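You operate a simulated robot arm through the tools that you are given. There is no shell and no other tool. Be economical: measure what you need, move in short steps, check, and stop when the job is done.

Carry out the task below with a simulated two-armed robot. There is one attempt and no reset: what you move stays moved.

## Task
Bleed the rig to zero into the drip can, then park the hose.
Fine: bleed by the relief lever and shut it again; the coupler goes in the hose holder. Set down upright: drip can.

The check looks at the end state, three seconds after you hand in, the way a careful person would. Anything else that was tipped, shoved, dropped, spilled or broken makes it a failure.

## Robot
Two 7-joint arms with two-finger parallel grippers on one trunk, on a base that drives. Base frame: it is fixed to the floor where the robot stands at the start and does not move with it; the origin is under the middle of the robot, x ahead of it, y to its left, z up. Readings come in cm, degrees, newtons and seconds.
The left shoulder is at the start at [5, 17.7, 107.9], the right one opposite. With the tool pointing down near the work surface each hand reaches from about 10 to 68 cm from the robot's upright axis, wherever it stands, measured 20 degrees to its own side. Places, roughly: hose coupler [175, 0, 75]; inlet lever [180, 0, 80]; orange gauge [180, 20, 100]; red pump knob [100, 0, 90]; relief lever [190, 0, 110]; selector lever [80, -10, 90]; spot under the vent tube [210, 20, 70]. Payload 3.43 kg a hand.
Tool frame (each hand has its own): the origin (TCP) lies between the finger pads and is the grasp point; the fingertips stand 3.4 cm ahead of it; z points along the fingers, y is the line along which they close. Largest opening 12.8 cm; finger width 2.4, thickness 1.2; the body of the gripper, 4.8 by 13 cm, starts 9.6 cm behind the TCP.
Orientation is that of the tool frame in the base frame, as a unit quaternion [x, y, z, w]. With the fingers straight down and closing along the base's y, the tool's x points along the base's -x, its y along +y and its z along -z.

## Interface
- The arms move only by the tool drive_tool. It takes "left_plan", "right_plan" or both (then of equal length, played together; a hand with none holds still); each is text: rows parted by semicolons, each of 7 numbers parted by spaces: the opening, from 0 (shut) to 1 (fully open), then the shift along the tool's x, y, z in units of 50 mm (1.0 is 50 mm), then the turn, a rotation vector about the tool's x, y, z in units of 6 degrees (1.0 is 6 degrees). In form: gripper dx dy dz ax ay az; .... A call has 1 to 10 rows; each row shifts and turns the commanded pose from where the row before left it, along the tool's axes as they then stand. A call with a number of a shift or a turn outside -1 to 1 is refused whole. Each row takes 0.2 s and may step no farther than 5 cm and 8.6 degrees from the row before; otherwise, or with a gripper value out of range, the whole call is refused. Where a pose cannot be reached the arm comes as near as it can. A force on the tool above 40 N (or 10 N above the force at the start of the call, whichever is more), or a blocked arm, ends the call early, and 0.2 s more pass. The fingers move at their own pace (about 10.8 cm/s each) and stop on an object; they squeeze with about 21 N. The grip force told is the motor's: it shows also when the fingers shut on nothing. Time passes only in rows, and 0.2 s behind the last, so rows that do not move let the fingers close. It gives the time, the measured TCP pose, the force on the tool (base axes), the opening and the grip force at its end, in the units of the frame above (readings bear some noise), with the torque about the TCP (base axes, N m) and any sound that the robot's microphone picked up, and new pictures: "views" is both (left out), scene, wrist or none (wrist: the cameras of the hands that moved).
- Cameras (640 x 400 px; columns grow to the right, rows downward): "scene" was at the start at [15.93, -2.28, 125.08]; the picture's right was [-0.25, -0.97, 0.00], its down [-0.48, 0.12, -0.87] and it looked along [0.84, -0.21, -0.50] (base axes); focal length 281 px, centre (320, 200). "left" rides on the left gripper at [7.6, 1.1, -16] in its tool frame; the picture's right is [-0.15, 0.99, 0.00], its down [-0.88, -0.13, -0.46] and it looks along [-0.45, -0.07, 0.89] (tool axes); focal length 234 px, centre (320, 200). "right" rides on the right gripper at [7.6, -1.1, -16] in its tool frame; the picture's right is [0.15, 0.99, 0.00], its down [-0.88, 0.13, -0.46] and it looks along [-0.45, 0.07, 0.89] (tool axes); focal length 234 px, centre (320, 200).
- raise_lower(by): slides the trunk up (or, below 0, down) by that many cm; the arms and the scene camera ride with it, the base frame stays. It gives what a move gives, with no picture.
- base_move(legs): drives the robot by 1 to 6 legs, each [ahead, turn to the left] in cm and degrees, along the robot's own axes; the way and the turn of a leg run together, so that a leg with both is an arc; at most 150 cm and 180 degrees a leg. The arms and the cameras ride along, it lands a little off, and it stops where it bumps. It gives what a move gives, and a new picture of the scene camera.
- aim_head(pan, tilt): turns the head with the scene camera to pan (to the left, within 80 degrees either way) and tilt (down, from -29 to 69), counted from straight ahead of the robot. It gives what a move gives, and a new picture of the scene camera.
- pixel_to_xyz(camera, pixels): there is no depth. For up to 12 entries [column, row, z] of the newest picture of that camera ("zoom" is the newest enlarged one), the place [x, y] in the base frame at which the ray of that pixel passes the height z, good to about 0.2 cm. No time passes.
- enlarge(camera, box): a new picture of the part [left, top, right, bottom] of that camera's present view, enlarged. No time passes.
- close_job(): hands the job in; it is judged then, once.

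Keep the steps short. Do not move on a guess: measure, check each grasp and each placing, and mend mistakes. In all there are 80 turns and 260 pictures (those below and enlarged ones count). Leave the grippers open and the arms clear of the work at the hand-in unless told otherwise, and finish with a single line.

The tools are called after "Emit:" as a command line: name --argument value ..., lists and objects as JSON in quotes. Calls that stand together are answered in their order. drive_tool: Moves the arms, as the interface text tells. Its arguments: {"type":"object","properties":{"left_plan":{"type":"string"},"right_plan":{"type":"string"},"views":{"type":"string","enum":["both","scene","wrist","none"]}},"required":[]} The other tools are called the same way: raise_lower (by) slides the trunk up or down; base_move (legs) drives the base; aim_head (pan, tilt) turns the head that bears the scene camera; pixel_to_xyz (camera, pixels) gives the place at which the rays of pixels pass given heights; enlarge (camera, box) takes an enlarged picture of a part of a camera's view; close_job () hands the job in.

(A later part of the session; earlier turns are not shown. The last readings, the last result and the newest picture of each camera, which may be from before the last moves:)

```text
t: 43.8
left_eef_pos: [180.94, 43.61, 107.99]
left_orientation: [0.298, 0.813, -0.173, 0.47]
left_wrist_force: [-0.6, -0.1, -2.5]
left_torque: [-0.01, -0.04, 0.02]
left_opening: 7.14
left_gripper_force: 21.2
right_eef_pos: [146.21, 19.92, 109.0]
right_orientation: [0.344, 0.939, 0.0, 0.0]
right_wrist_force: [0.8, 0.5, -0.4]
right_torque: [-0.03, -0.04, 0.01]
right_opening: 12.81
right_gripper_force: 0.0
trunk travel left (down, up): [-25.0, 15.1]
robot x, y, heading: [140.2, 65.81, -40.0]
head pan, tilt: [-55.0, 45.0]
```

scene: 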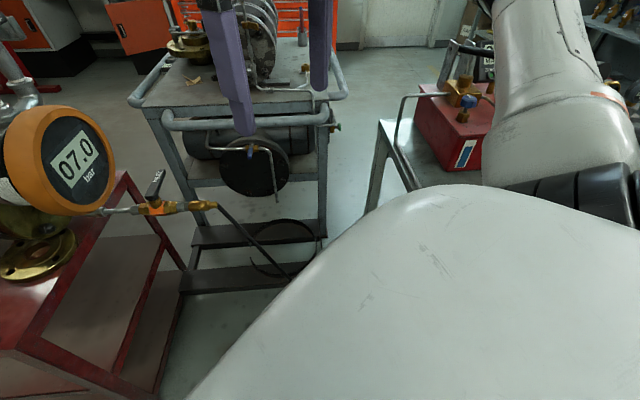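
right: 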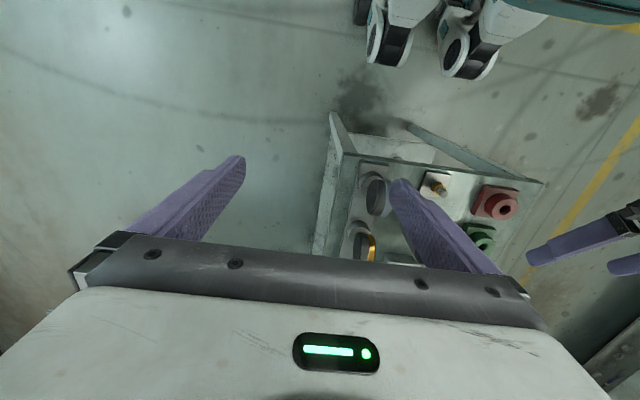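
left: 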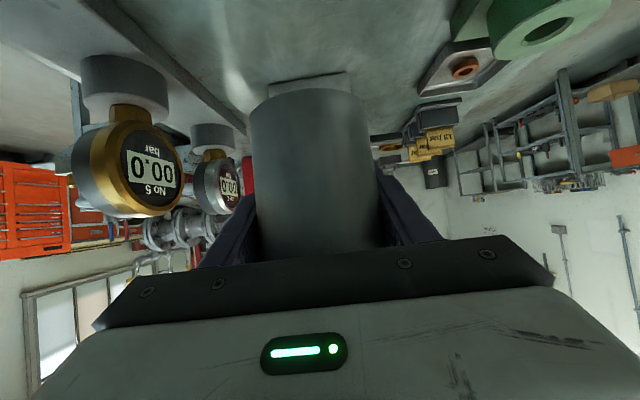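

The capped pipe isn't a holder. INLET and RELIEF are both shut, with their levers across the flow. The vent tube ends near (210,18,85). I'll check it with the left wrist camera and turn the head back.

Emit:
aim_head --pan 0 --tilt 35

Emit:
enlarge --camera "left" --box '[0, 0, 640, 400]'

Emit:
enlarge --camera "right" --box '[0, 0, 640, 400]'

```text
t: 45.0
left_eef_pos: [181.08, 43.59, 108.17]
left_orientation: [0.296, 0.814, -0.171, 0.47]
left_wrist_force: [-0.2, 1.4, -1.1]
left_torque: [-0.04, -0.03, -0.01]
left_opening: 7.11
left_gripper_force: 21.3
right_eef_pos: [146.18, 19.98, 109.14]
right_orientation: [0.343, 0.939, 0.0, 0.0]
right_wrist_force: [0.5, -0.1, 0.5]
right_torque: [-0.01, -0.02, -0.02]
right_opening: 12.8
right_gripper_force: 0.1
trunk travel left (down, up): [-25.0, 15.1]
robot x, y, heading: [140.32, 66.24, -40.2]
head pan, tilt: [0.0, 35.0]
```

scene: 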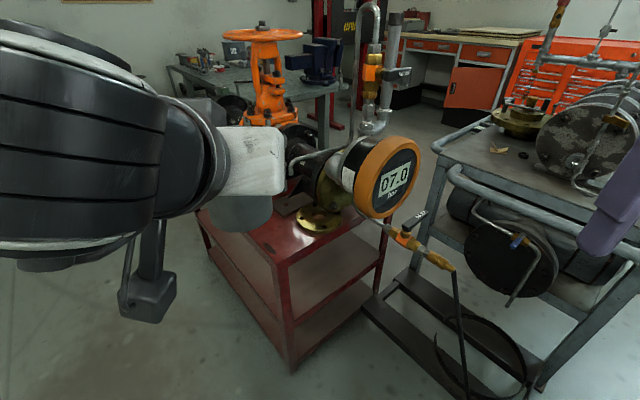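

```text
1.00 times, centred on (320, 200) of left (not enlarged: the box is as wide or as high as the picture)
```

zoom: 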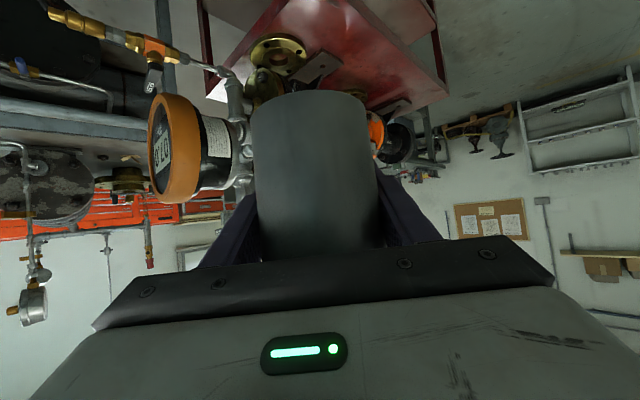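

```text
1.00 times, centred on (320, 200) of right (not enlarged: the box is as wide or as high as the picture)
```

zoom: 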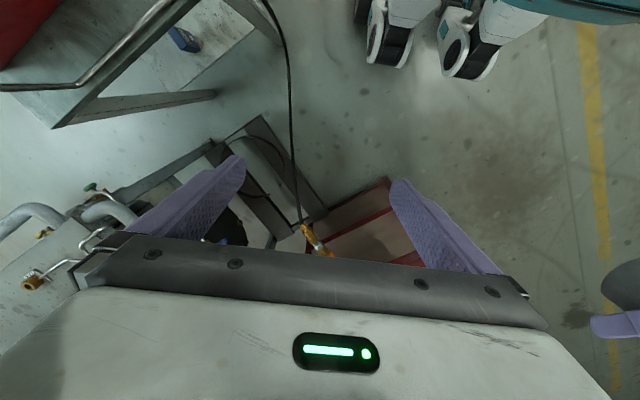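

Emit:
enlarge --camera "scene" --box '[230, 120, 390, 270]'

Emit:
pixel_to_xyz --camera "scene" --pixels '[[320, 220, 67], [297, 224, 67], [343, 218, 67], [320, 232, 67], [289, 258, 66], [292, 172, 83], [292, 172, 86], [292, 172, 90], [379, 210, 100], [382, 178, 100]]'

```text
2.67 times, centred on (310, 195) of scene
```

zoom: 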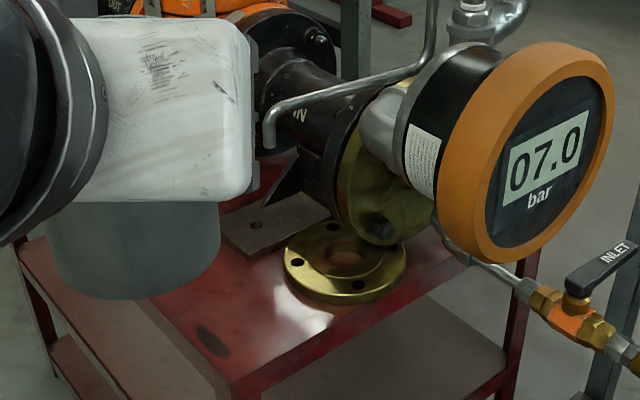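

```text
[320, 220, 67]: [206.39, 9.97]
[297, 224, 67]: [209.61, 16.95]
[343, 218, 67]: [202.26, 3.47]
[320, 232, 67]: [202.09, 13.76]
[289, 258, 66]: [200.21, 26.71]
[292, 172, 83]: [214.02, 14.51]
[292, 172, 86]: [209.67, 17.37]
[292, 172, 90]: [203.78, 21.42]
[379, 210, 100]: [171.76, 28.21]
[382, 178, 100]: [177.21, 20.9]
```

I need the vent end's true position. The ray through (290,174) gives a line, so I'll raise the trunk 15 cm for parallax.

Emit:
raise_lower --by 15

Emit:
enlarge --camera "scene" --box '[230, 120, 390, 270]'

```text
t: 46.8
left_eef_pos: [181.06, 43.5, 123.17]
left_orientation: [0.298, 0.813, -0.173, 0.469]
left_wrist_force: [-0.5, 0.5, -1.2]
left_torque: [-0.02, -0.01, -0.02]
left_opening: 7.15
left_gripper_force: 20.9
right_eef_pos: [146.06, 20.02, 124.02]
right_orientation: [0.343, 0.939, 0.001, 0.0]
right_wrist_force: [0.4, -0.4, 0.2]
right_torque: [-0.01, 0.0, 0.03]
right_opening: 12.8
right_gripper_force: 0.0
trunk travel left (down, up): [-40.0, 0.1]
robot x, y, heading: [140.06, 65.6, -40.1]
head pan, tilt: [0.0, 35.0]
```

```text
2.67 times, centred on (310, 195) of scene
```

zoom: 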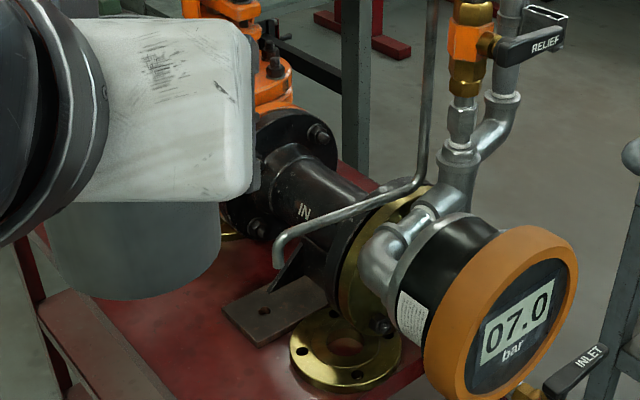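

Emit:
pixel_to_xyz --camera "zoom" --pixels '[[279, 264, 80], [279, 264, 84], [279, 264, 86], [279, 264, 88], [279, 264, 92], [345, 345, 67], [290, 350, 67], [400, 350, 67], [345, 385, 67], [540, 45, 110], [500, 370, 95]]'

```text
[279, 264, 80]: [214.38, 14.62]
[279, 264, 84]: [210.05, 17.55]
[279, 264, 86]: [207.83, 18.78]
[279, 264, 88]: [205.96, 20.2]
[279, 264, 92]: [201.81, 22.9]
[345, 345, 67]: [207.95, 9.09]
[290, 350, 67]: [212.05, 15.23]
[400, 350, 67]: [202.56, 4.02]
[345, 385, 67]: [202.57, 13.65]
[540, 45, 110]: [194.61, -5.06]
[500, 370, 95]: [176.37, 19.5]
```

The vent end is near (204.5,21,89), above a bench top at z≈66. I'll drive 22 cm forward; the can at bottom z≈115 passes well above the gauge.

Emit:
base_move --legs '[[22, 0]]'

Emit:
aim_head --pan 0 --tilt 50

```text
t: 48.5
left_eef_pos: [198.21, 29.12, 123.12]
left_orientation: [0.297, 0.814, -0.172, 0.469]
left_wrist_force: [0.6, -0.5, -0.8]
left_torque: [0.0, -0.02, 0.03]
left_opening: 7.12
left_gripper_force: 21.2
right_eef_pos: [163.23, 5.61, 123.99]
right_orientation: [0.344, 0.939, 0.0, 0.0]
right_wrist_force: [0.1, -0.1, -0.2]
right_torque: [0.01, 0.02, 0.01]
right_opening: 12.8
right_gripper_force: 0.1
trunk travel left (down, up): [-40.0, 0.1]
robot x, y, heading: [157.68, 51.56, -40.1]
head pan, tilt: [0.0, 35.0]
```

scene: 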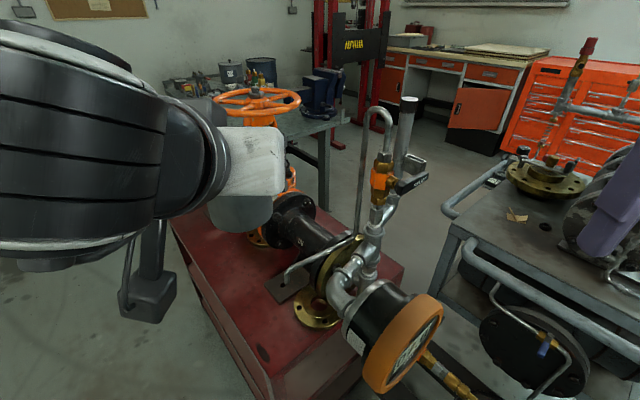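

```text
t: 49.2
left_eef_pos: [198.03, 29.2, 123.16]
left_orientation: [0.297, 0.813, -0.172, 0.469]
left_wrist_force: [-0.3, -0.1, -1.2]
left_torque: [-0.01, 0.01, 0.01]
left_opening: 7.16
left_gripper_force: 20.9
right_eef_pos: [162.98, 5.61, 124.11]
right_orientation: [0.344, 0.939, 0.0, -0.001]
right_wrist_force: [-0.5, 0.2, -0.1]
right_torque: [0.0, -0.02, -0.02]
right_opening: 12.79
right_gripper_force: 0.0
trunk travel left (down, up): [-40.0, 0.1]
robot x, y, heading: [157.69, 51.32, -40.1]
head pan, tilt: [0.0, 50.0]
```

scene: 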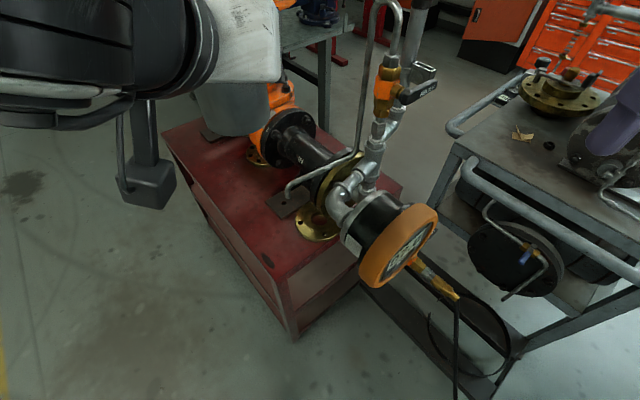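

Emit:
enlarge --camera "scene" --box '[240, 110, 400, 290]'

Emit:
enlarge --camera "right" --box '[0, 0, 640, 400]'

```text
2.22 times, centred on (320, 200) of scene
```

zoom: 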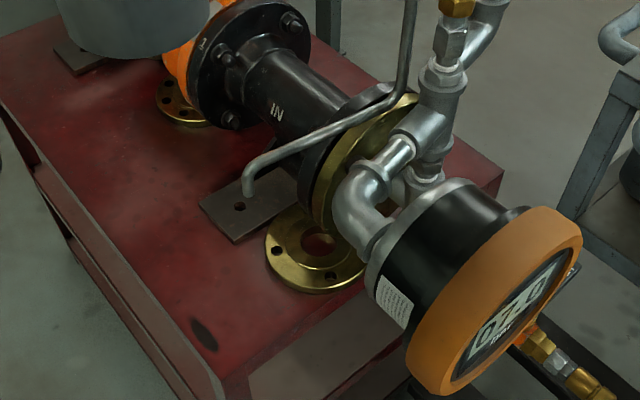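

```text
1.00 times, centred on (320, 200) of right (not enlarged: the box is as wide or as high as the picture)
```

zoom: 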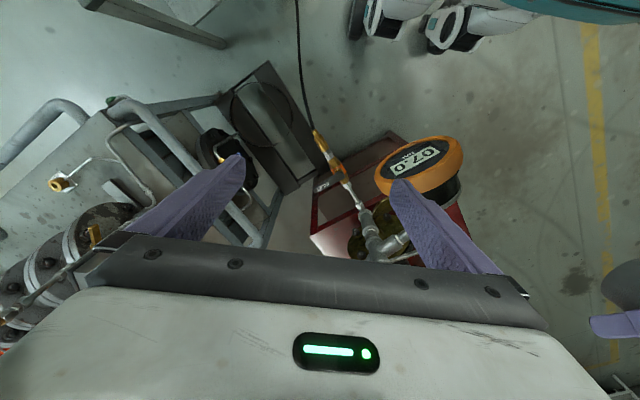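

Emit:
pixel_to_xyz --camera "scene" --pixels '[[288.1, 197, 84], [288.1, 197, 87], [288.1, 197, 90], [267.5, 260.6, 66], [251, 209, 66], [296, 216, 66], [296, 216, 68]]'

Emit:
pixel_to_xyz --camera "zoom" --pixels '[[203, 335, 66], [315, 245, 67], [265, 252, 67], [320, 292, 67], [198, 207, 66], [235, 243, 66]]'

```text
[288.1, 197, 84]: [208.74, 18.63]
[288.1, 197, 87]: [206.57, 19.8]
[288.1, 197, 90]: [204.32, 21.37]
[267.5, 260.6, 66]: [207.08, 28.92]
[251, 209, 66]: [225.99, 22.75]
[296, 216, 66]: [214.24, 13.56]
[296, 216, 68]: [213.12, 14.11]
```

```text
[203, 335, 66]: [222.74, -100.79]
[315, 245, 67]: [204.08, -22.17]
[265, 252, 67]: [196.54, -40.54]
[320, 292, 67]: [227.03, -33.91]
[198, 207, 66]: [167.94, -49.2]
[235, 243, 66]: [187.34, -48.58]
```

Emit:
pixel_to_xyz --camera "scene" --pixels '[[295.3, 223.4, 67], [320, 241.4, 67], [317.8, 220.3, 67], [265.1, 203.2, 66.5], [281.8, 219.4, 66.5], [286.6, 289.5, 66], [325, 70, 120]]'

```text
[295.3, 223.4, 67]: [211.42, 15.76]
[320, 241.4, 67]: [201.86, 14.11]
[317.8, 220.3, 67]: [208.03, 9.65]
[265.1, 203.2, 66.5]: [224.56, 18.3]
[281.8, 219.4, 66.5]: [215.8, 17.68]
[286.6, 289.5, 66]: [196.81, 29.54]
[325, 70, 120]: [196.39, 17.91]
```

Three rays put the vent end at (204.8,21,89), and the can spot is (204.5,22) on the bench at z≈66. I'll start lowering the can behind the vent and pull the right hand back, then lower the trunk 20 cm.

Emit:
drive_tool --left_plan "0.45 0.577 -0.09 0.333 0 0 0;0.45 0.577 -0.09 0.333 0 0 0;0.45 0.577 -0.09 0.333 0 0 0;0.45 0 0 0 0 0 0" --right_plan "1 0.8 0 0 0 0 0;1 0.8 0 0 0 0 0;1 0.8 0 0 0 0 0;1 0 0 0 0 0 0" --views "none"

Emit:
raise_lower --by -20

Emit:
enlarge --camera "scene" --box '[0, 0, 640, 400]'

```text
t: 50.2
left_eef_pos: [197.0, 27.96, 113.13]
left_orientation: [0.297, 0.814, -0.172, 0.469]
left_wrist_force: [0.4, 0.3, -1.7]
left_torque: [-0.04, 0.02, 0.01]
left_opening: 7.13
left_gripper_force: 21.2
right_eef_pos: [154.43, 13.5, 123.93]
right_orientation: [0.344, 0.939, 0.001, -0.001]
right_wrist_force: [-0.6, 0.9, 0.4]
right_torque: [0.03, -0.01, 0.01]
right_opening: 12.81
right_gripper_force: 0.2
right hand out of reach, approached as far as the arm can: row 3
trunk travel left (down, up): [-40.0, 0.1]
robot x, y, heading: [157.37, 51.16, -39.8]
head pan, tilt: [0.0, 50.0]
```

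```text
t: 52.4
left_eef_pos: [196.97, 28.14, 93.08]
left_orientation: [0.298, 0.813, -0.173, 0.47]
left_wrist_force: [-0.8, -0.5, -1.0]
left_torque: [-0.02, -0.04, 0.01]
left_opening: 7.14
left_gripper_force: 21.2
right_eef_pos: [154.5, 13.34, 103.93]
right_orientation: [0.343, 0.939, -0.001, 0.0]
right_wrist_force: [0.5, 0.2, 0.3]
right_torque: [0.01, -0.01, -0.01]
right_opening: 12.79
right_gripper_force: 0.0
trunk travel left (down, up): [-20.0, 20.1]
robot x, y, heading: [157.33, 51.37, -40.2]
head pan, tilt: [0.0, 50.0]
```

```text
1.00 times, centred on (320, 200) of scene (not enlarged: the box is as wide or as high as the picture)
```

zoom: 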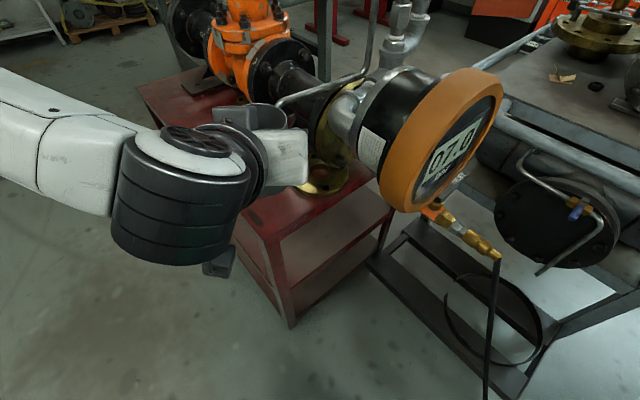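

Emit:
drive_tool --left_plan "0.45 0.78 0 0.45 0 0 0;0.45 0.78 0 0.45 0 0 0;0.45 0.78 0 0.45 0 0 0;0.45 0 0 0 0 0 0"

```text
t: 53.4
left_eef_pos: [197.04, 27.98, 79.68]
left_orientation: [0.298, 0.813, -0.172, 0.469]
left_wrist_force: [-0.4, -0.9, -0.6]
left_torque: [-0.01, -0.07, 0.01]
left_opening: 7.18
left_gripper_force: 21.0
right_eef_pos: [154.55, 13.35, 103.86]
right_orientation: [0.344, 0.939, -0.001, 0.0]
right_wrist_force: [0.0, -0.4, -0.2]
right_torque: [0.0, 0.0, -0.01]
right_opening: 12.79
right_gripper_force: 0.0
trunk travel left (down, up): [-20.0, 20.1]
robot x, y, heading: [157.48, 51.73, -40.1]
head pan, tilt: [0.0, 50.0]
```

scene: 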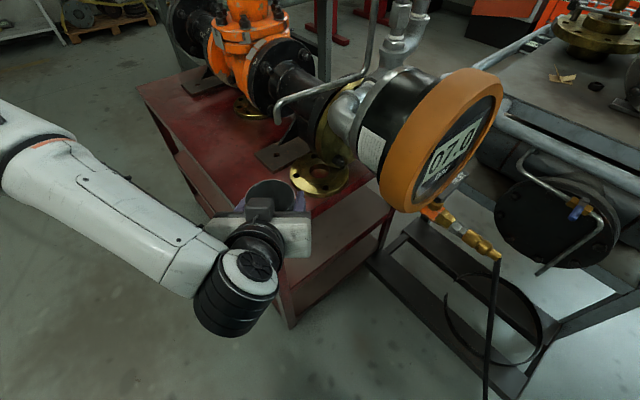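
left: 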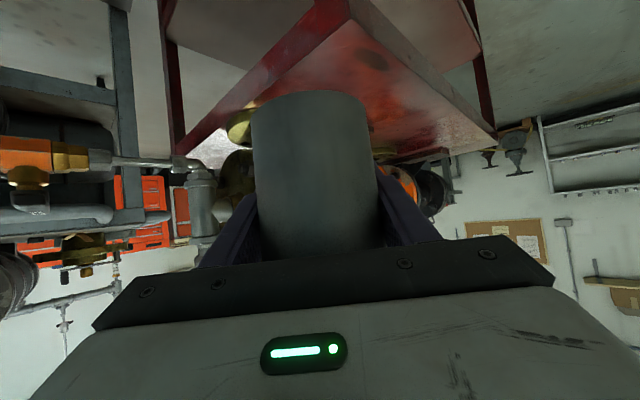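

The can's bottom is about 6 cm above the bench. I'll slide it forward 9.6 cm under the vent.

Emit:
drive_tool --left_plan "0.45 -0.32 0 0.554 0 0 0;0.45 -0.32 0 0.554 0 0 0;0.45 -0.32 0 0.554 0 0 0;0.45 0 0 0 0 0 0"

Emit:
enlarge --camera "scene" --box '[220, 60, 380, 220]'

```text
t: 54.4
left_eef_pos: [204.44, 21.87, 79.63]
left_orientation: [0.297, 0.813, -0.172, 0.47]
left_wrist_force: [0.8, 0.6, -2.0]
left_torque: [0.01, -0.01, -0.02]
left_opening: 7.11
left_gripper_force: 20.8
right_eef_pos: [154.55, 13.43, 103.95]
right_orientation: [0.344, 0.939, 0.0, 0.0]
right_wrist_force: [0.0, -0.1, 0.1]
right_torque: [-0.03, 0.0, 0.0]
right_opening: 12.79
right_gripper_force: 0.1
trunk travel left (down, up): [-20.0, 20.1]
robot x, y, heading: [157.52, 51.49, -40.0]
head pan, tilt: [0.0, 50.0]
```

scene: 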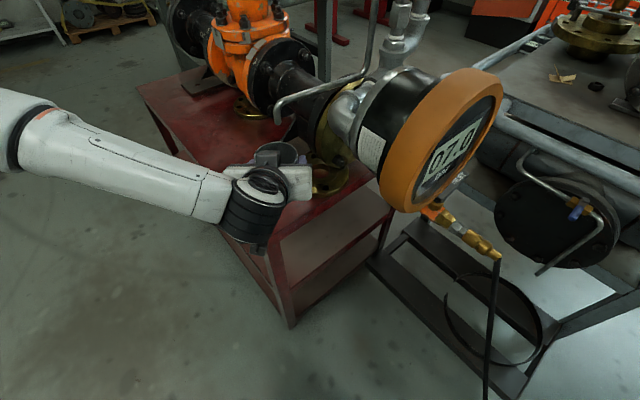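
left: 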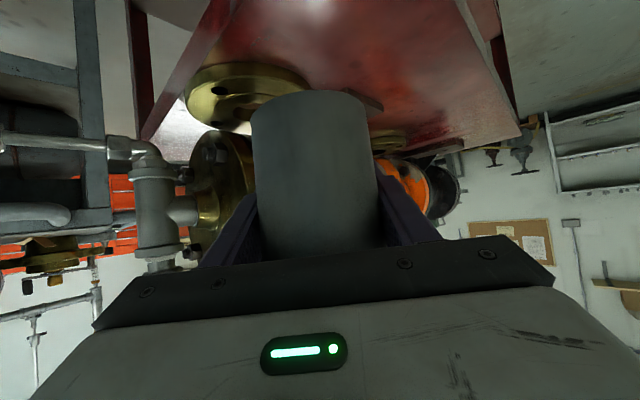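

```text
2.50 times, centred on (300, 140) of scene
```

zoom: 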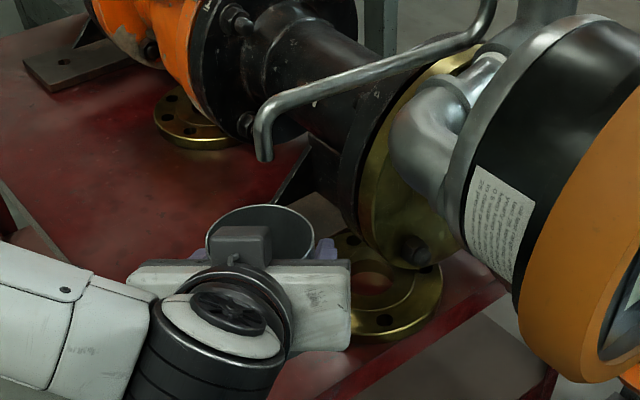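

Emit:
pixel_to_xyz --camera "zoom" --pixels '[[264, 160, 85], [264, 160, 87], [264, 160, 89], [264, 160, 91], [261, 235, 83], [262, 203, 83], [206, 240, 83], [316, 240, 83]]'

```text
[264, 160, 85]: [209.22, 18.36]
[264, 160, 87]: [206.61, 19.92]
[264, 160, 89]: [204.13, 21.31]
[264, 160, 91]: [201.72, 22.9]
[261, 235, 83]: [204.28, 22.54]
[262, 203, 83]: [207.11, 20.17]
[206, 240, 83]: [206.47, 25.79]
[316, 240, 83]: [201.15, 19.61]
```

The rim centre is at (204.2,22.4) and the vent end at about (205.6,20.5). I'll nudge forward 1.5 cm, then lower 5 cm.

Emit:
drive_tool --left_plan "0.45 -0.15 0 0.26 0 0 0;0.45 0.433 0 0.25 0 0 0;0.45 0.433 0 0.25 0 0 0;0.45 0 0 0 0 0 0"

```text
t: 55.4
left_eef_pos: [205.53, 20.87, 74.7]
left_orientation: [0.297, 0.813, -0.172, 0.47]
left_wrist_force: [0.8, 0.5, -1.0]
left_torque: [-0.04, -0.05, -0.01]
left_opening: 7.12
left_gripper_force: 21.2
right_eef_pos: [154.43, 13.43, 103.85]
right_orientation: [0.343, 0.939, -0.001, 0.0]
right_wrist_force: [-0.2, 0.4, 1.1]
right_torque: [0.03, -0.01, 0.0]
right_opening: 12.8
right_gripper_force: 0.1
trunk travel left (down, up): [-20.0, 20.1]
robot x, y, heading: [157.4, 51.82, -40.2]
head pan, tilt: [0.0, 50.0]
```

scene: 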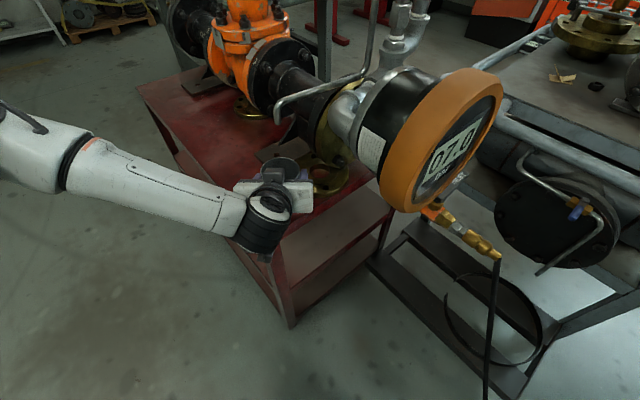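
left: 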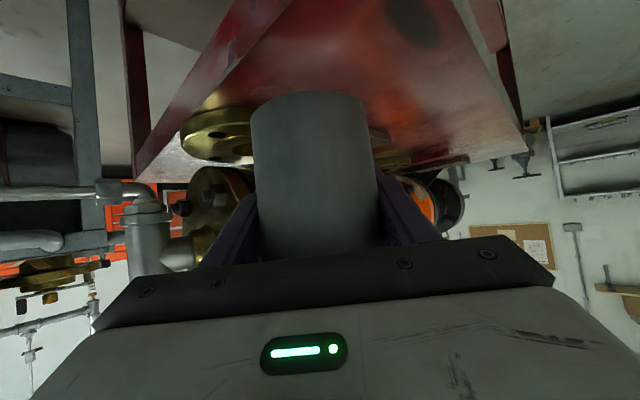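

No contact yet. I'll lower in 0.4 cm steps.

Emit:
drive_tool --left_plan "0.45 0.069 0 0.04 0 0 0;0.45 0.069 0 0.04 0 0 0;0.45 0.069 0 0.04 0 0 0;0.45 0 0 0 0 0 0" --views "wrist"

```text
t: 56.4
left_eef_pos: [205.45, 20.83, 73.54]
left_orientation: [0.297, 0.813, -0.172, 0.47]
left_wrist_force: [-0.2, 0.3, -1.2]
left_torque: [-0.04, 0.0, -0.02]
left_opening: 7.14
left_gripper_force: 20.4
right_eef_pos: [154.57, 13.34, 103.93]
right_orientation: [0.344, 0.939, 0.0, 0.001]
right_wrist_force: [0.4, 0.0, 0.5]
right_torque: [0.0, -0.01, 0.0]
right_opening: 12.79
right_gripper_force: 0.0
trunk travel left (down, up): [-20.0, 20.1]
robot x, y, heading: [157.32, 51.54, -40.2]
head pan, tilt: [0.0, 50.0]
```

left: 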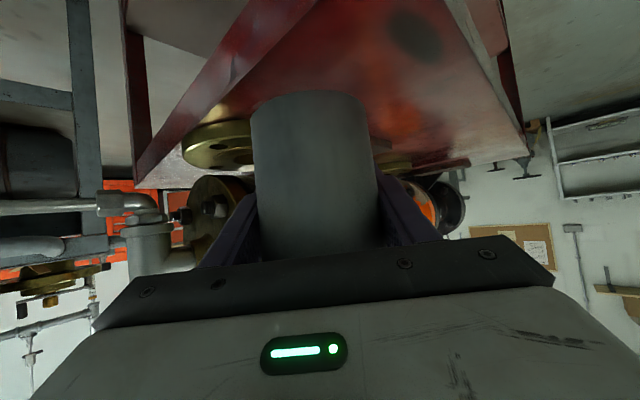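

Still no contact. I'll continue in 0.3 cm steps.

Emit:
drive_tool --left_plan "0.45 0.052 0 0.03 0 0 0;0.45 0.052 0 0.03 0 0 0;0.45 0.052 0 0.03 0 0 0;0.45 0.052 0 0.03 0 0 0" --views "wrist"

```text
t: 57.4
left_eef_pos: [205.32, 20.82, 72.22]
left_orientation: [0.297, 0.814, -0.172, 0.469]
left_wrist_force: [0.9, 0.0, -1.6]
left_torque: [-0.03, 0.01, 0.02]
left_opening: 7.13
left_gripper_force: 20.8
right_eef_pos: [154.48, 13.44, 103.91]
right_orientation: [0.344, 0.939, -0.001, 0.001]
right_wrist_force: [0.1, 0.3, -0.6]
right_torque: [0.0, 0.0, 0.0]
right_opening: 12.8
right_gripper_force: 0.1
trunk travel left (down, up): [-20.0, 20.1]
robot x, y, heading: [157.18, 51.45, -40.2]
head pan, tilt: [0.0, 50.0]
```

left: 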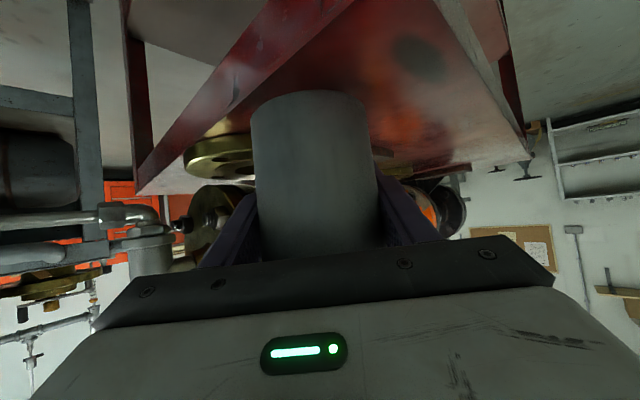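

Emit:
drive_tool --left_plan "0.45 0.052 0 0.03 0 0 0;0.45 0.052 0 0.03 0 0 0;0.45 0.052 0 0.03 0 0 0;0.45 0.052 0 0.03 0 0 0" --views "both"

Emit:
enlarge --camera "scene" --box '[220, 60, 380, 220]'

```text
t: 58.4
left_eef_pos: [205.42, 20.87, 71.14]
left_orientation: [0.297, 0.813, -0.172, 0.47]
left_wrist_force: [-0.5, -0.1, -1.9]
left_torque: [-0.03, -0.02, 0.02]
left_opening: 7.09
left_gripper_force: 21.4
right_eef_pos: [154.37, 13.47, 103.87]
right_orientation: [0.344, 0.939, 0.0, 0.0]
right_wrist_force: [-0.5, -0.2, 0.7]
right_torque: [-0.02, 0.0, -0.04]
right_opening: 12.8
right_gripper_force: 0.0
trunk travel left (down, up): [-20.0, 20.1]
robot x, y, heading: [157.23, 51.4, -40.1]
head pan, tilt: [0.0, 50.0]
```

scene: 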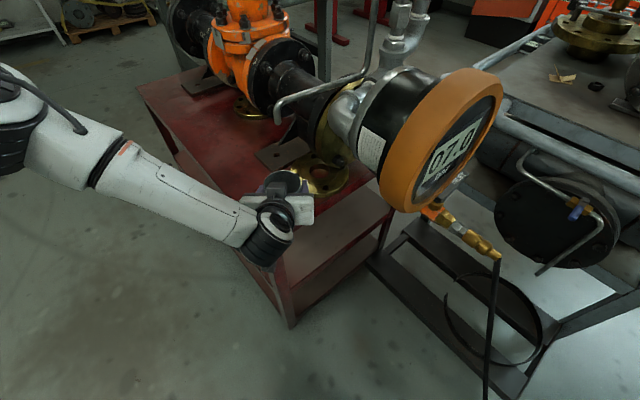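
left: 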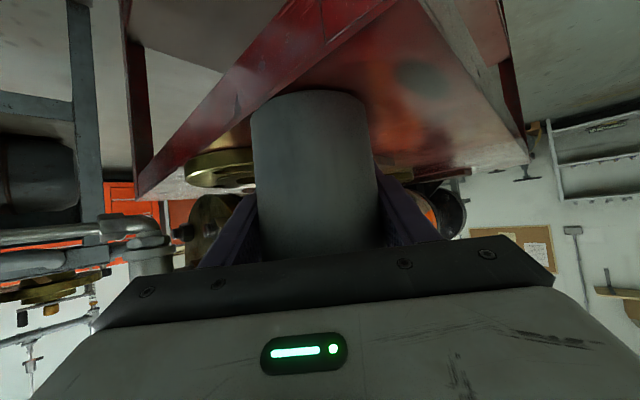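

```text
2.50 times, centred on (300, 140) of scene
```

zoom: 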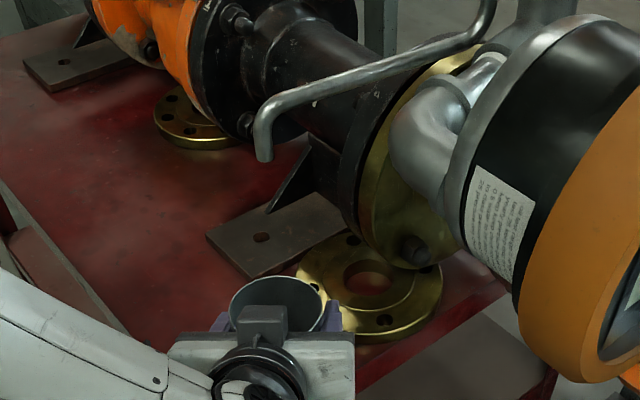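

Still no contact, so the bench top is lower than I measured. I'll measure its front edge with both cameras to be sure the can is fully over the bench.

Emit:
pixel_to_xyz --camera "left" --pixels '[[142, 197, 60], [142, 197, 64], [240, 120, 60], [240, 120, 64], [372, 22, 60], [372, 22, 64], [528, 163, 64], [312, 92, 60], [312, 92, 64]]'

Emit:
pixel_to_xyz --camera "zoom" --pixels '[[505, 290, 60], [505, 290, 64], [370, 383, 60], [370, 383, 64], [130, 335, 60], [130, 335, 64], [300, 280, 60], [300, 280, 64], [370, 338, 60], [370, 338, 64]]'

Emit:
enlarge --camera "left" --box '[120, 0, 560, 220]'

```text
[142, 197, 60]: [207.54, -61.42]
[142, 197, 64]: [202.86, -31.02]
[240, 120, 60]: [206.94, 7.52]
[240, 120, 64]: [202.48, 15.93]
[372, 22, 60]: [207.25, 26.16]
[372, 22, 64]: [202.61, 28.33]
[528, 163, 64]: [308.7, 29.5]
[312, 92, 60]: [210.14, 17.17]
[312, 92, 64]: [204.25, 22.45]
```

```text
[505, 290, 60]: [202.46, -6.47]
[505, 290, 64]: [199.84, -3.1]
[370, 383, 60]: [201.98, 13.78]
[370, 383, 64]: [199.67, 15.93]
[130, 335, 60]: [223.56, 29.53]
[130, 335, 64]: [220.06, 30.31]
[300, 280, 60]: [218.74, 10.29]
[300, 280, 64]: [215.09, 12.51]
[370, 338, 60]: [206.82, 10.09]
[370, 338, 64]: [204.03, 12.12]
```

```text
1.45 times, centred on (340, 110) of left
```

zoom: 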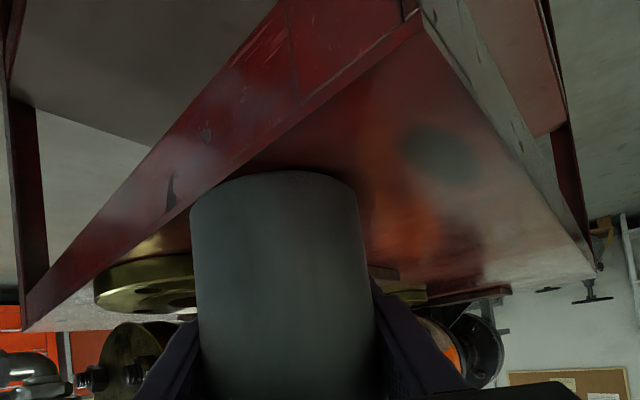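

Emit:
enlarge --camera "scene" --box '[270, 150, 400, 250]'

```text
4.00 times, centred on (335, 200) of scene
```

zoom: 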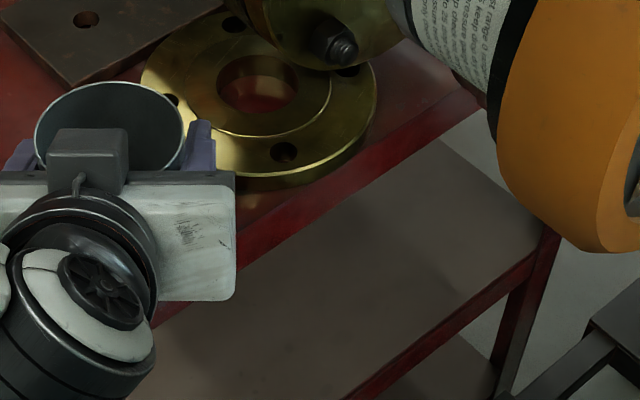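

Emit:
pixel_to_xyz --camera "zoom" --pixels '[[340, 163, 60], [340, 163, 64], [340, 205, 60], [340, 205, 64], [262, 190, 60], [262, 190, 64], [110, 125, 74], [36, 130, 74], [183, 130, 74], [110, 82, 74]]'

```text
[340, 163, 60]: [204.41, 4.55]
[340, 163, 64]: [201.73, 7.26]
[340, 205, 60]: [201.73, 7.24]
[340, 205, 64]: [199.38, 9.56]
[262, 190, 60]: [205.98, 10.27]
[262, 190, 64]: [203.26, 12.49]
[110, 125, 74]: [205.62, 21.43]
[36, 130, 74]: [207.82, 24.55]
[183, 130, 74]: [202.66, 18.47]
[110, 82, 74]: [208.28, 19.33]
```

The bench top is at z≈65 with its front edge at x≈200.7. The can would sit too close to that edge, so I'll shift it to about (207,21.3), still under the vent.

Emit:
drive_tool --left_plan "0.45 -0.087 0 -0.05 0 0 0;0.45 -0.094 0.274 0.163 0 0 0;0.45 0 0 0 0 0 0" --views "none"

Emit:
enlarge --camera "scene" --box '[240, 80, 370, 220]'

Emit:
enlarge --camera "left" --box '[120, 0, 560, 220]'

```text
t: 59.2
left_eef_pos: [207.04, 21.36, 71.57]
left_orientation: [0.296, 0.814, -0.171, 0.47]
left_wrist_force: [-0.1, -1.0, -0.7]
left_torque: [0.01, 0.0, 0.0]
left_opening: 7.14
left_gripper_force: 20.2
right_eef_pos: [154.52, 13.45, 103.93]
right_orientation: [0.344, 0.939, 0.0, 0.0]
right_wrist_force: [-0.5, 0.0, -0.6]
right_torque: [-0.03, 0.03, -0.03]
right_opening: 12.81
right_gripper_force: 0.0
trunk travel left (down, up): [-20.0, 20.1]
robot x, y, heading: [157.6, 51.5, -40.0]
head pan, tilt: [0.0, 50.0]
```

```text
2.86 times, centred on (305, 150) of scene
```

zoom: 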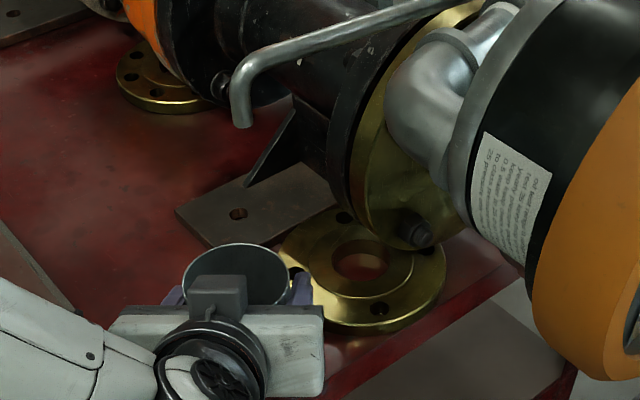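

```text
1.45 times, centred on (340, 110) of left
```

zoom: 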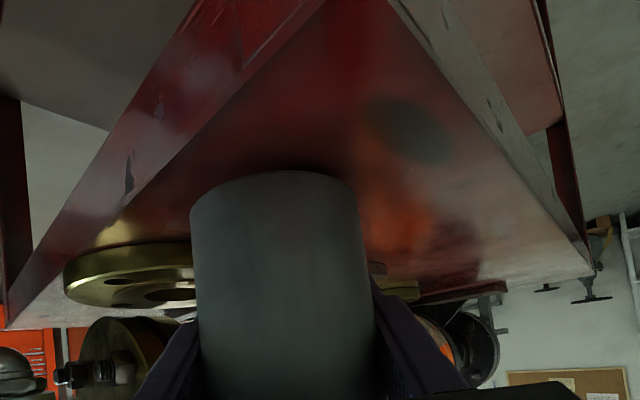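

The can is now clearly on the bench area. I'll lower until contact.

Emit:
drive_tool --left_plan "0.45 0.052 0 0.03 0 0 0;0.45 0.052 0 0.03 0 0 0;0.45 0.052 0 0.03 0 0 0;0.45 0.052 0 0.03 0 0 0;0.45 0.052 0 0.03 0 0 0;0.45 0 0 0 0 0 0" --views "wrist"

```text
t: 60.6
left_eef_pos: [207.27, 21.1, 70.33]
left_orientation: [0.296, 0.812, -0.173, 0.473]
left_wrist_force: [1.6, -0.5, 12.1]
left_torque: [0.24, 0.36, -0.04]
left_opening: 7.17
left_gripper_force: 20.8
right_eef_pos: [154.52, 13.51, 103.86]
right_orientation: [0.344, 0.939, 0.0, 0.0]
right_wrist_force: [0.2, -0.4, -0.7]
right_torque: [0.02, 0.0, -0.01]
right_opening: 12.81
right_gripper_force: 0.0
trunk travel left (down, up): [-20.0, 20.1]
robot x, y, heading: [157.3, 51.29, -40.3]
head pan, tilt: [0.0, 50.0]
```

left: 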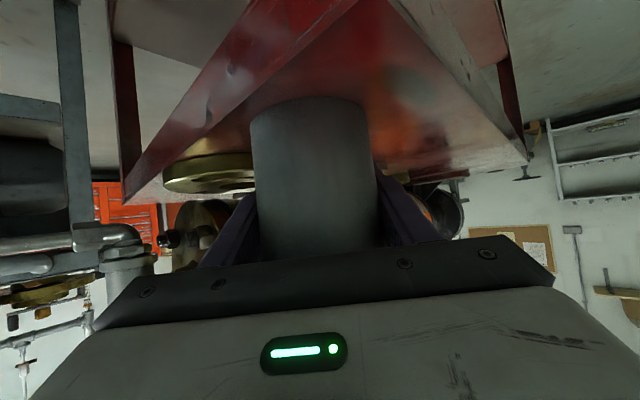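

Contact, 12 N. I'll relieve it slightly, then open the fingers slowly.

Emit:
drive_tool --left_plan "0.45 -0.026 0 -0.015 0 0 0;0.58 0 0 0 0 0 0;0.62 0 0 0 0 0 0;0.7 0 0 0 0 0 0;0.8 0 0 0 0 0 0;0.8 0 0 0 0 0 0"

Emit:
enlarge --camera "scene" --box '[240, 80, 370, 220]'

```text
t: 62.0
left_eef_pos: [207.11, 21.27, 70.33]
left_orientation: [0.297, 0.813, -0.172, 0.471]
left_wrist_force: [0.7, 1.6, 8.2]
left_torque: [-0.42, 0.13, -0.04]
left_opening: 10.12
left_gripper_force: 0.0
right_eef_pos: [154.38, 13.45, 103.94]
right_orientation: [0.344, 0.939, 0.0, 0.001]
right_wrist_force: [0.7, 0.7, -0.7]
right_torque: [0.0, -0.01, 0.02]
right_opening: 12.8
right_gripper_force: 0.1
trunk travel left (down, up): [-20.0, 20.1]
robot x, y, heading: [156.95, 51.64, -40.3]
head pan, tilt: [0.0, 50.0]
```

scene: 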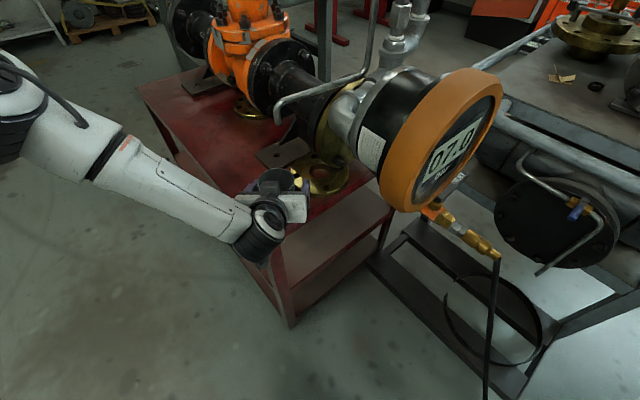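
left: 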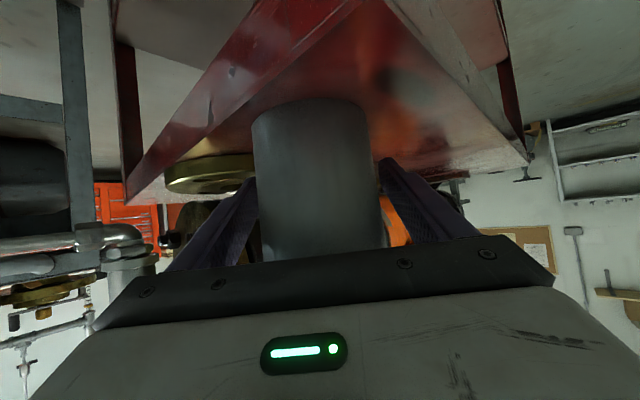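

```text
2.86 times, centred on (305, 150) of scene
```

zoom: 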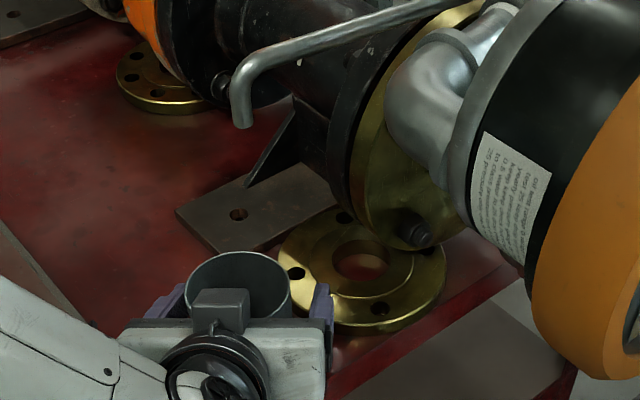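

The fingers have released and the can stands. The hand itself is still touching something at 8 N, so I'll rise 1.5 cm, open fully and back out.

Emit:
drive_tool --left_plan "0.8 -0.26 0 -0.15 0 0 0;1 0 0 0 0 0 0;1 0 0 0 0 0 0;1 0.3 0 -0.52 0 0 0;1 0.3 0 -0.52 0 0 0;1 0.3 0 -0.52 0 0 0;1 0 0 0 0 0 0"

Emit:
enlarge --camera "scene" --box '[240, 80, 370, 220]'

```text
t: 63.6
left_eef_pos: [200.19, 27.0, 71.86]
left_orientation: [0.297, 0.813, -0.171, 0.47]
left_wrist_force: [-0.1, 0.2, 0.1]
left_torque: [-0.01, -0.01, 0.0]
left_opening: 12.81
left_gripper_force: 0.1
right_eef_pos: [154.41, 13.37, 103.89]
right_orientation: [0.344, 0.939, 0.0, 0.0]
right_wrist_force: [1.0, 0.1, -0.3]
right_torque: [0.02, -0.04, 0.02]
right_opening: 12.8
right_gripper_force: 0.1
trunk travel left (down, up): [-20.0, 20.1]
robot x, y, heading: [157.55, 51.54, -40.6]
head pan, tilt: [0.0, 50.0]
```

scene: 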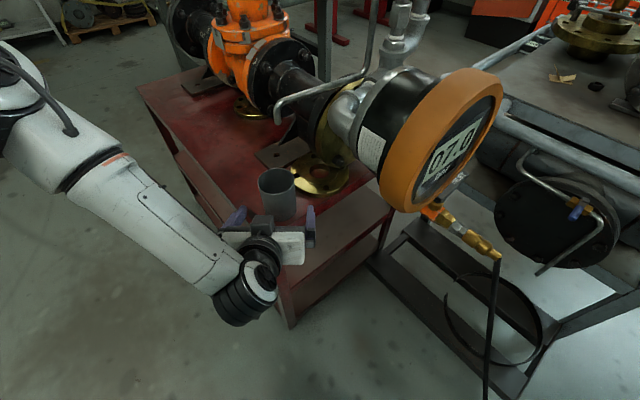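
left: 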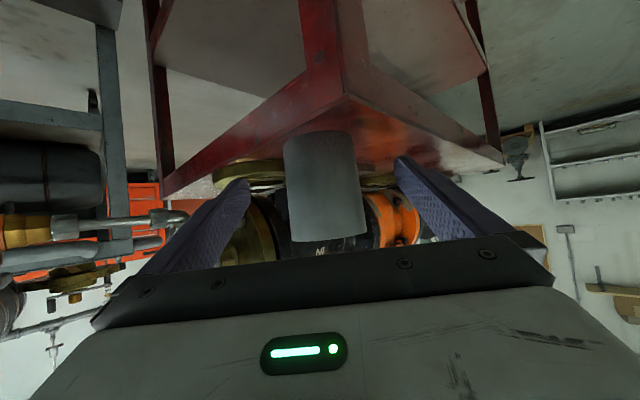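

```text
2.86 times, centred on (305, 150) of scene
```

zoom: 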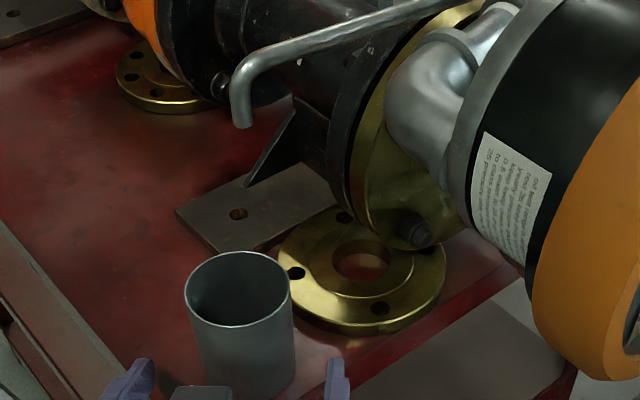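

Emit:
pixel_to_xyz --camera "zoom" --pixels '[[239, 288, 73], [239, 288, 75], [239, 288, 77], [186, 288, 75], [292, 288, 75], [246, 396, 65], [241, 127, 86], [241, 127, 88], [241, 127, 90]]'

Emit:
pixel_to_xyz --camera "left" --pixels '[[318, 133, 65], [318, 133, 66], [318, 133, 64], [327, 240, 74], [327, 240, 75]]'

```text
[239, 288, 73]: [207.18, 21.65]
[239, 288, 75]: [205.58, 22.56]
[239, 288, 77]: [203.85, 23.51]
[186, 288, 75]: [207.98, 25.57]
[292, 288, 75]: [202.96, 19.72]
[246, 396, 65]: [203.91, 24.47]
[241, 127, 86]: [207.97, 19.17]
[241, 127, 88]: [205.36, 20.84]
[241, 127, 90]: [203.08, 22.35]
```

```text
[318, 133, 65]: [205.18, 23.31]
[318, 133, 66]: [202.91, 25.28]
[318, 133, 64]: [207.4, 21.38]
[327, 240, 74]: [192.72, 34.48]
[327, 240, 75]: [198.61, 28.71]
```

The can stands upright at about (206.5,22). To check the vent alignment I'll raise and back the left hand so its camera, looking level, sees the vent end.

Emit:
drive_tool --left_plan "1 0.25 0 -0.43 0 0 0;1 -0.7 0 -0.4 0 0 0;1 -0.7 0 -0.4 0 0 0;1 -0.7 0 -0.4 0 0 0;1 -0.7 0 -0.4 0 0 0;1 0 0 0 0 0 0"

Emit:
enlarge --camera "left" --box '[220, 60, 440, 240]'

```text
t: 65.0
left_eef_pos: [198.59, 28.51, 88.11]
left_orientation: [0.297, 0.813, -0.172, 0.47]
left_wrist_force: [-0.1, 0.3, -0.2]
left_torque: [0.0, -0.01, 0.02]
left_opening: 12.81
left_gripper_force: 0.1
right_eef_pos: [154.52, 13.48, 103.9]
right_orientation: [0.344, 0.939, 0.0, 0.0]
right_wrist_force: [-0.1, 0.2, -0.3]
right_torque: [-0.02, 0.03, 0.0]
right_opening: 12.77
right_gripper_force: 0.1
trunk travel left (down, up): [-20.0, 20.1]
robot x, y, heading: [157.42, 51.66, -40.2]
head pan, tilt: [0.0, 50.0]
```

scene: 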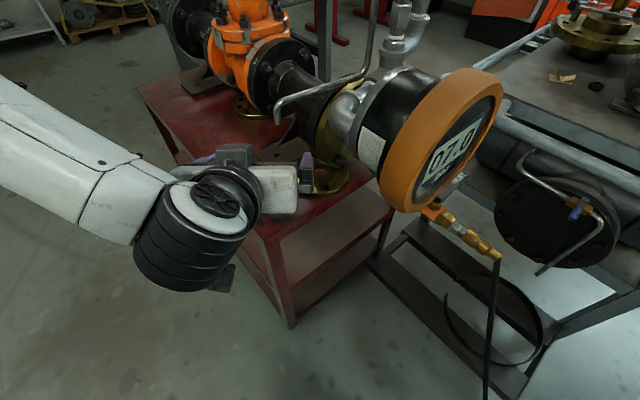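
left: 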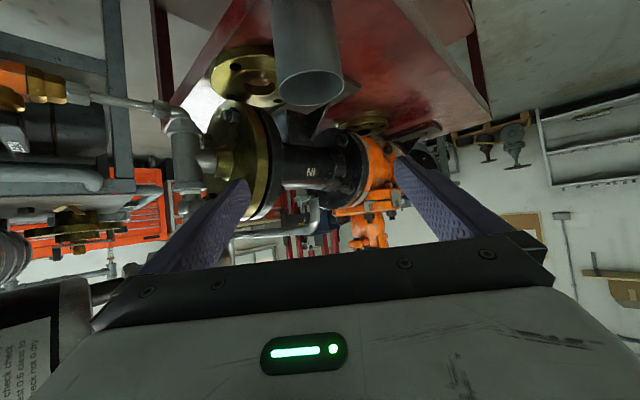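

```text
2.22 times, centred on (330, 150) of left
```

zoom: 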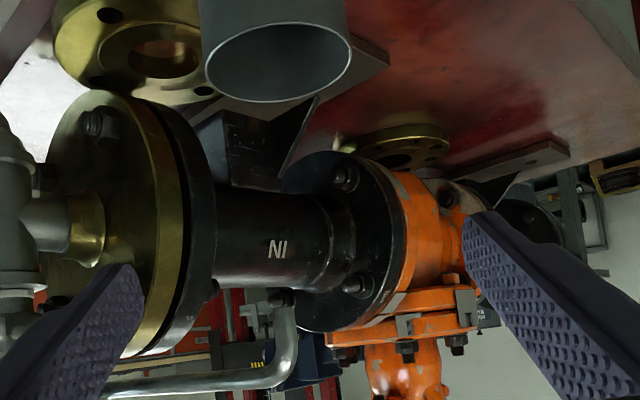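

Emit:
pixel_to_xyz --camera "zoom" --pixels '[[282, 302, 86], [282, 302, 87], [282, 302, 88], [282, 302, 88.5], [282, 302, 89], [278, 62, 74], [278, 62, 75], [278, 62, 76], [278, 62, 77]]'

```text
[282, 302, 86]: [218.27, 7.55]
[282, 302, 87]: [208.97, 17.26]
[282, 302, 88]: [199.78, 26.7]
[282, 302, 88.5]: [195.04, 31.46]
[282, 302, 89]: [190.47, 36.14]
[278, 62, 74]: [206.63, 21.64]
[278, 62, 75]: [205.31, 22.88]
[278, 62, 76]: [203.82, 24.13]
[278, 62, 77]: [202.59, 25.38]
```

The vent end is at (206.2,20.2,87.3) and the can's mouth at (206.0,22.2). The 2 cm offset is tight, so I'll regrip and centre the can.

Emit:
drive_tool --left_plan "1 0.697 0 0.4025 0 0 0;1 0.697 0 0.4025 0 0 0;1 0.697 0 0.4025 0 0 0;1 0.697 0 0.4025 0 0 0;1 -0.323 0 0.56 0 0 0;1 -0.323 0 0.56 0 0 0;1 -0.323 0 0.56 0 0 0;1 0 0 0 0 0 0" --views "wrist"

```text
t: 66.8
left_eef_pos: [205.72, 22.37, 71.76]
left_orientation: [0.297, 0.813, -0.173, 0.47]
left_wrist_force: [0.3, 1.0, 0.9]
left_torque: [0.02, 0.02, 0.0]
left_opening: 12.81
left_gripper_force: 0.0
right_eef_pos: [154.45, 13.35, 103.92]
right_orientation: [0.344, 0.939, 0.0, 0.0]
right_wrist_force: [0.0, 0.2, 0.0]
right_torque: [0.01, 0.01, -0.02]
right_opening: 12.81
right_gripper_force: 0.0
trunk travel left (down, up): [-20.0, 20.1]
robot x, y, heading: [157.15, 51.42, -40.6]
head pan, tilt: [0.0, 50.0]
```

left: 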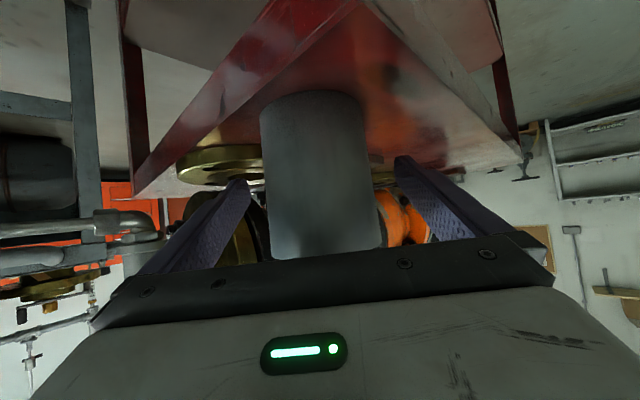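

Emit:
drive_tool --left_plan "0.7 0 0 0 0 0 0;0.45 0 0 0 0 0 0;0.45 0 0 0 0 0 0;0.45 0 0 0 0 0 0;0.45 -0.17 0 -0.1 0 0 0;0.45 -0.137 -0.266 0.237 0 0 0;0.45 0 0 0 0 0 0" --views "wrist"

Emit:
enlarge --camera "scene" --box '[240, 80, 370, 220]'

```text
t: 68.4
left_eef_pos: [205.98, 20.45, 72.81]
left_orientation: [0.298, 0.814, -0.172, 0.469]
left_wrist_force: [-0.4, 0.0, -1.9]
left_torque: [-0.02, -0.05, -0.02]
left_opening: 7.09
left_gripper_force: 21.4
right_eef_pos: [154.45, 13.44, 103.92]
right_orientation: [0.343, 0.939, -0.001, 0.0]
right_wrist_force: [1.1, 0.5, -0.2]
right_torque: [0.0, -0.01, 0.0]
right_opening: 12.8
right_gripper_force: 0.1
trunk travel left (down, up): [-20.0, 20.1]
robot x, y, heading: [157.4, 51.57, -40.2]
head pan, tilt: [0.0, 50.0]
```

left: 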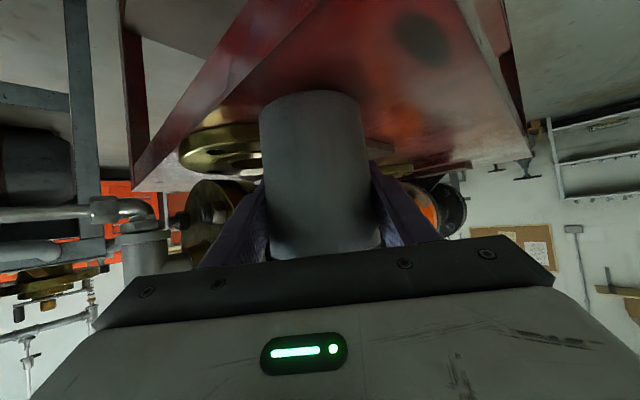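

```text
2.86 times, centred on (305, 150) of scene
```

zoom: 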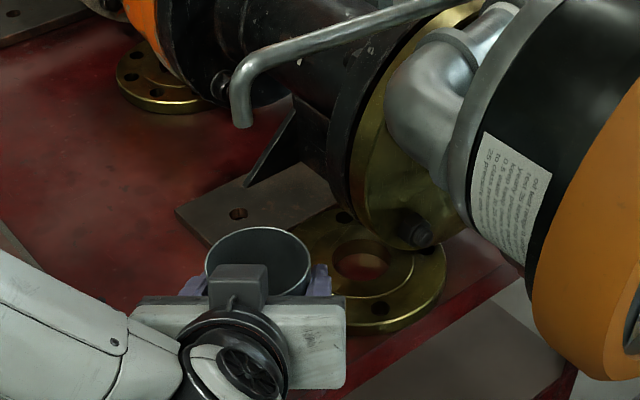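

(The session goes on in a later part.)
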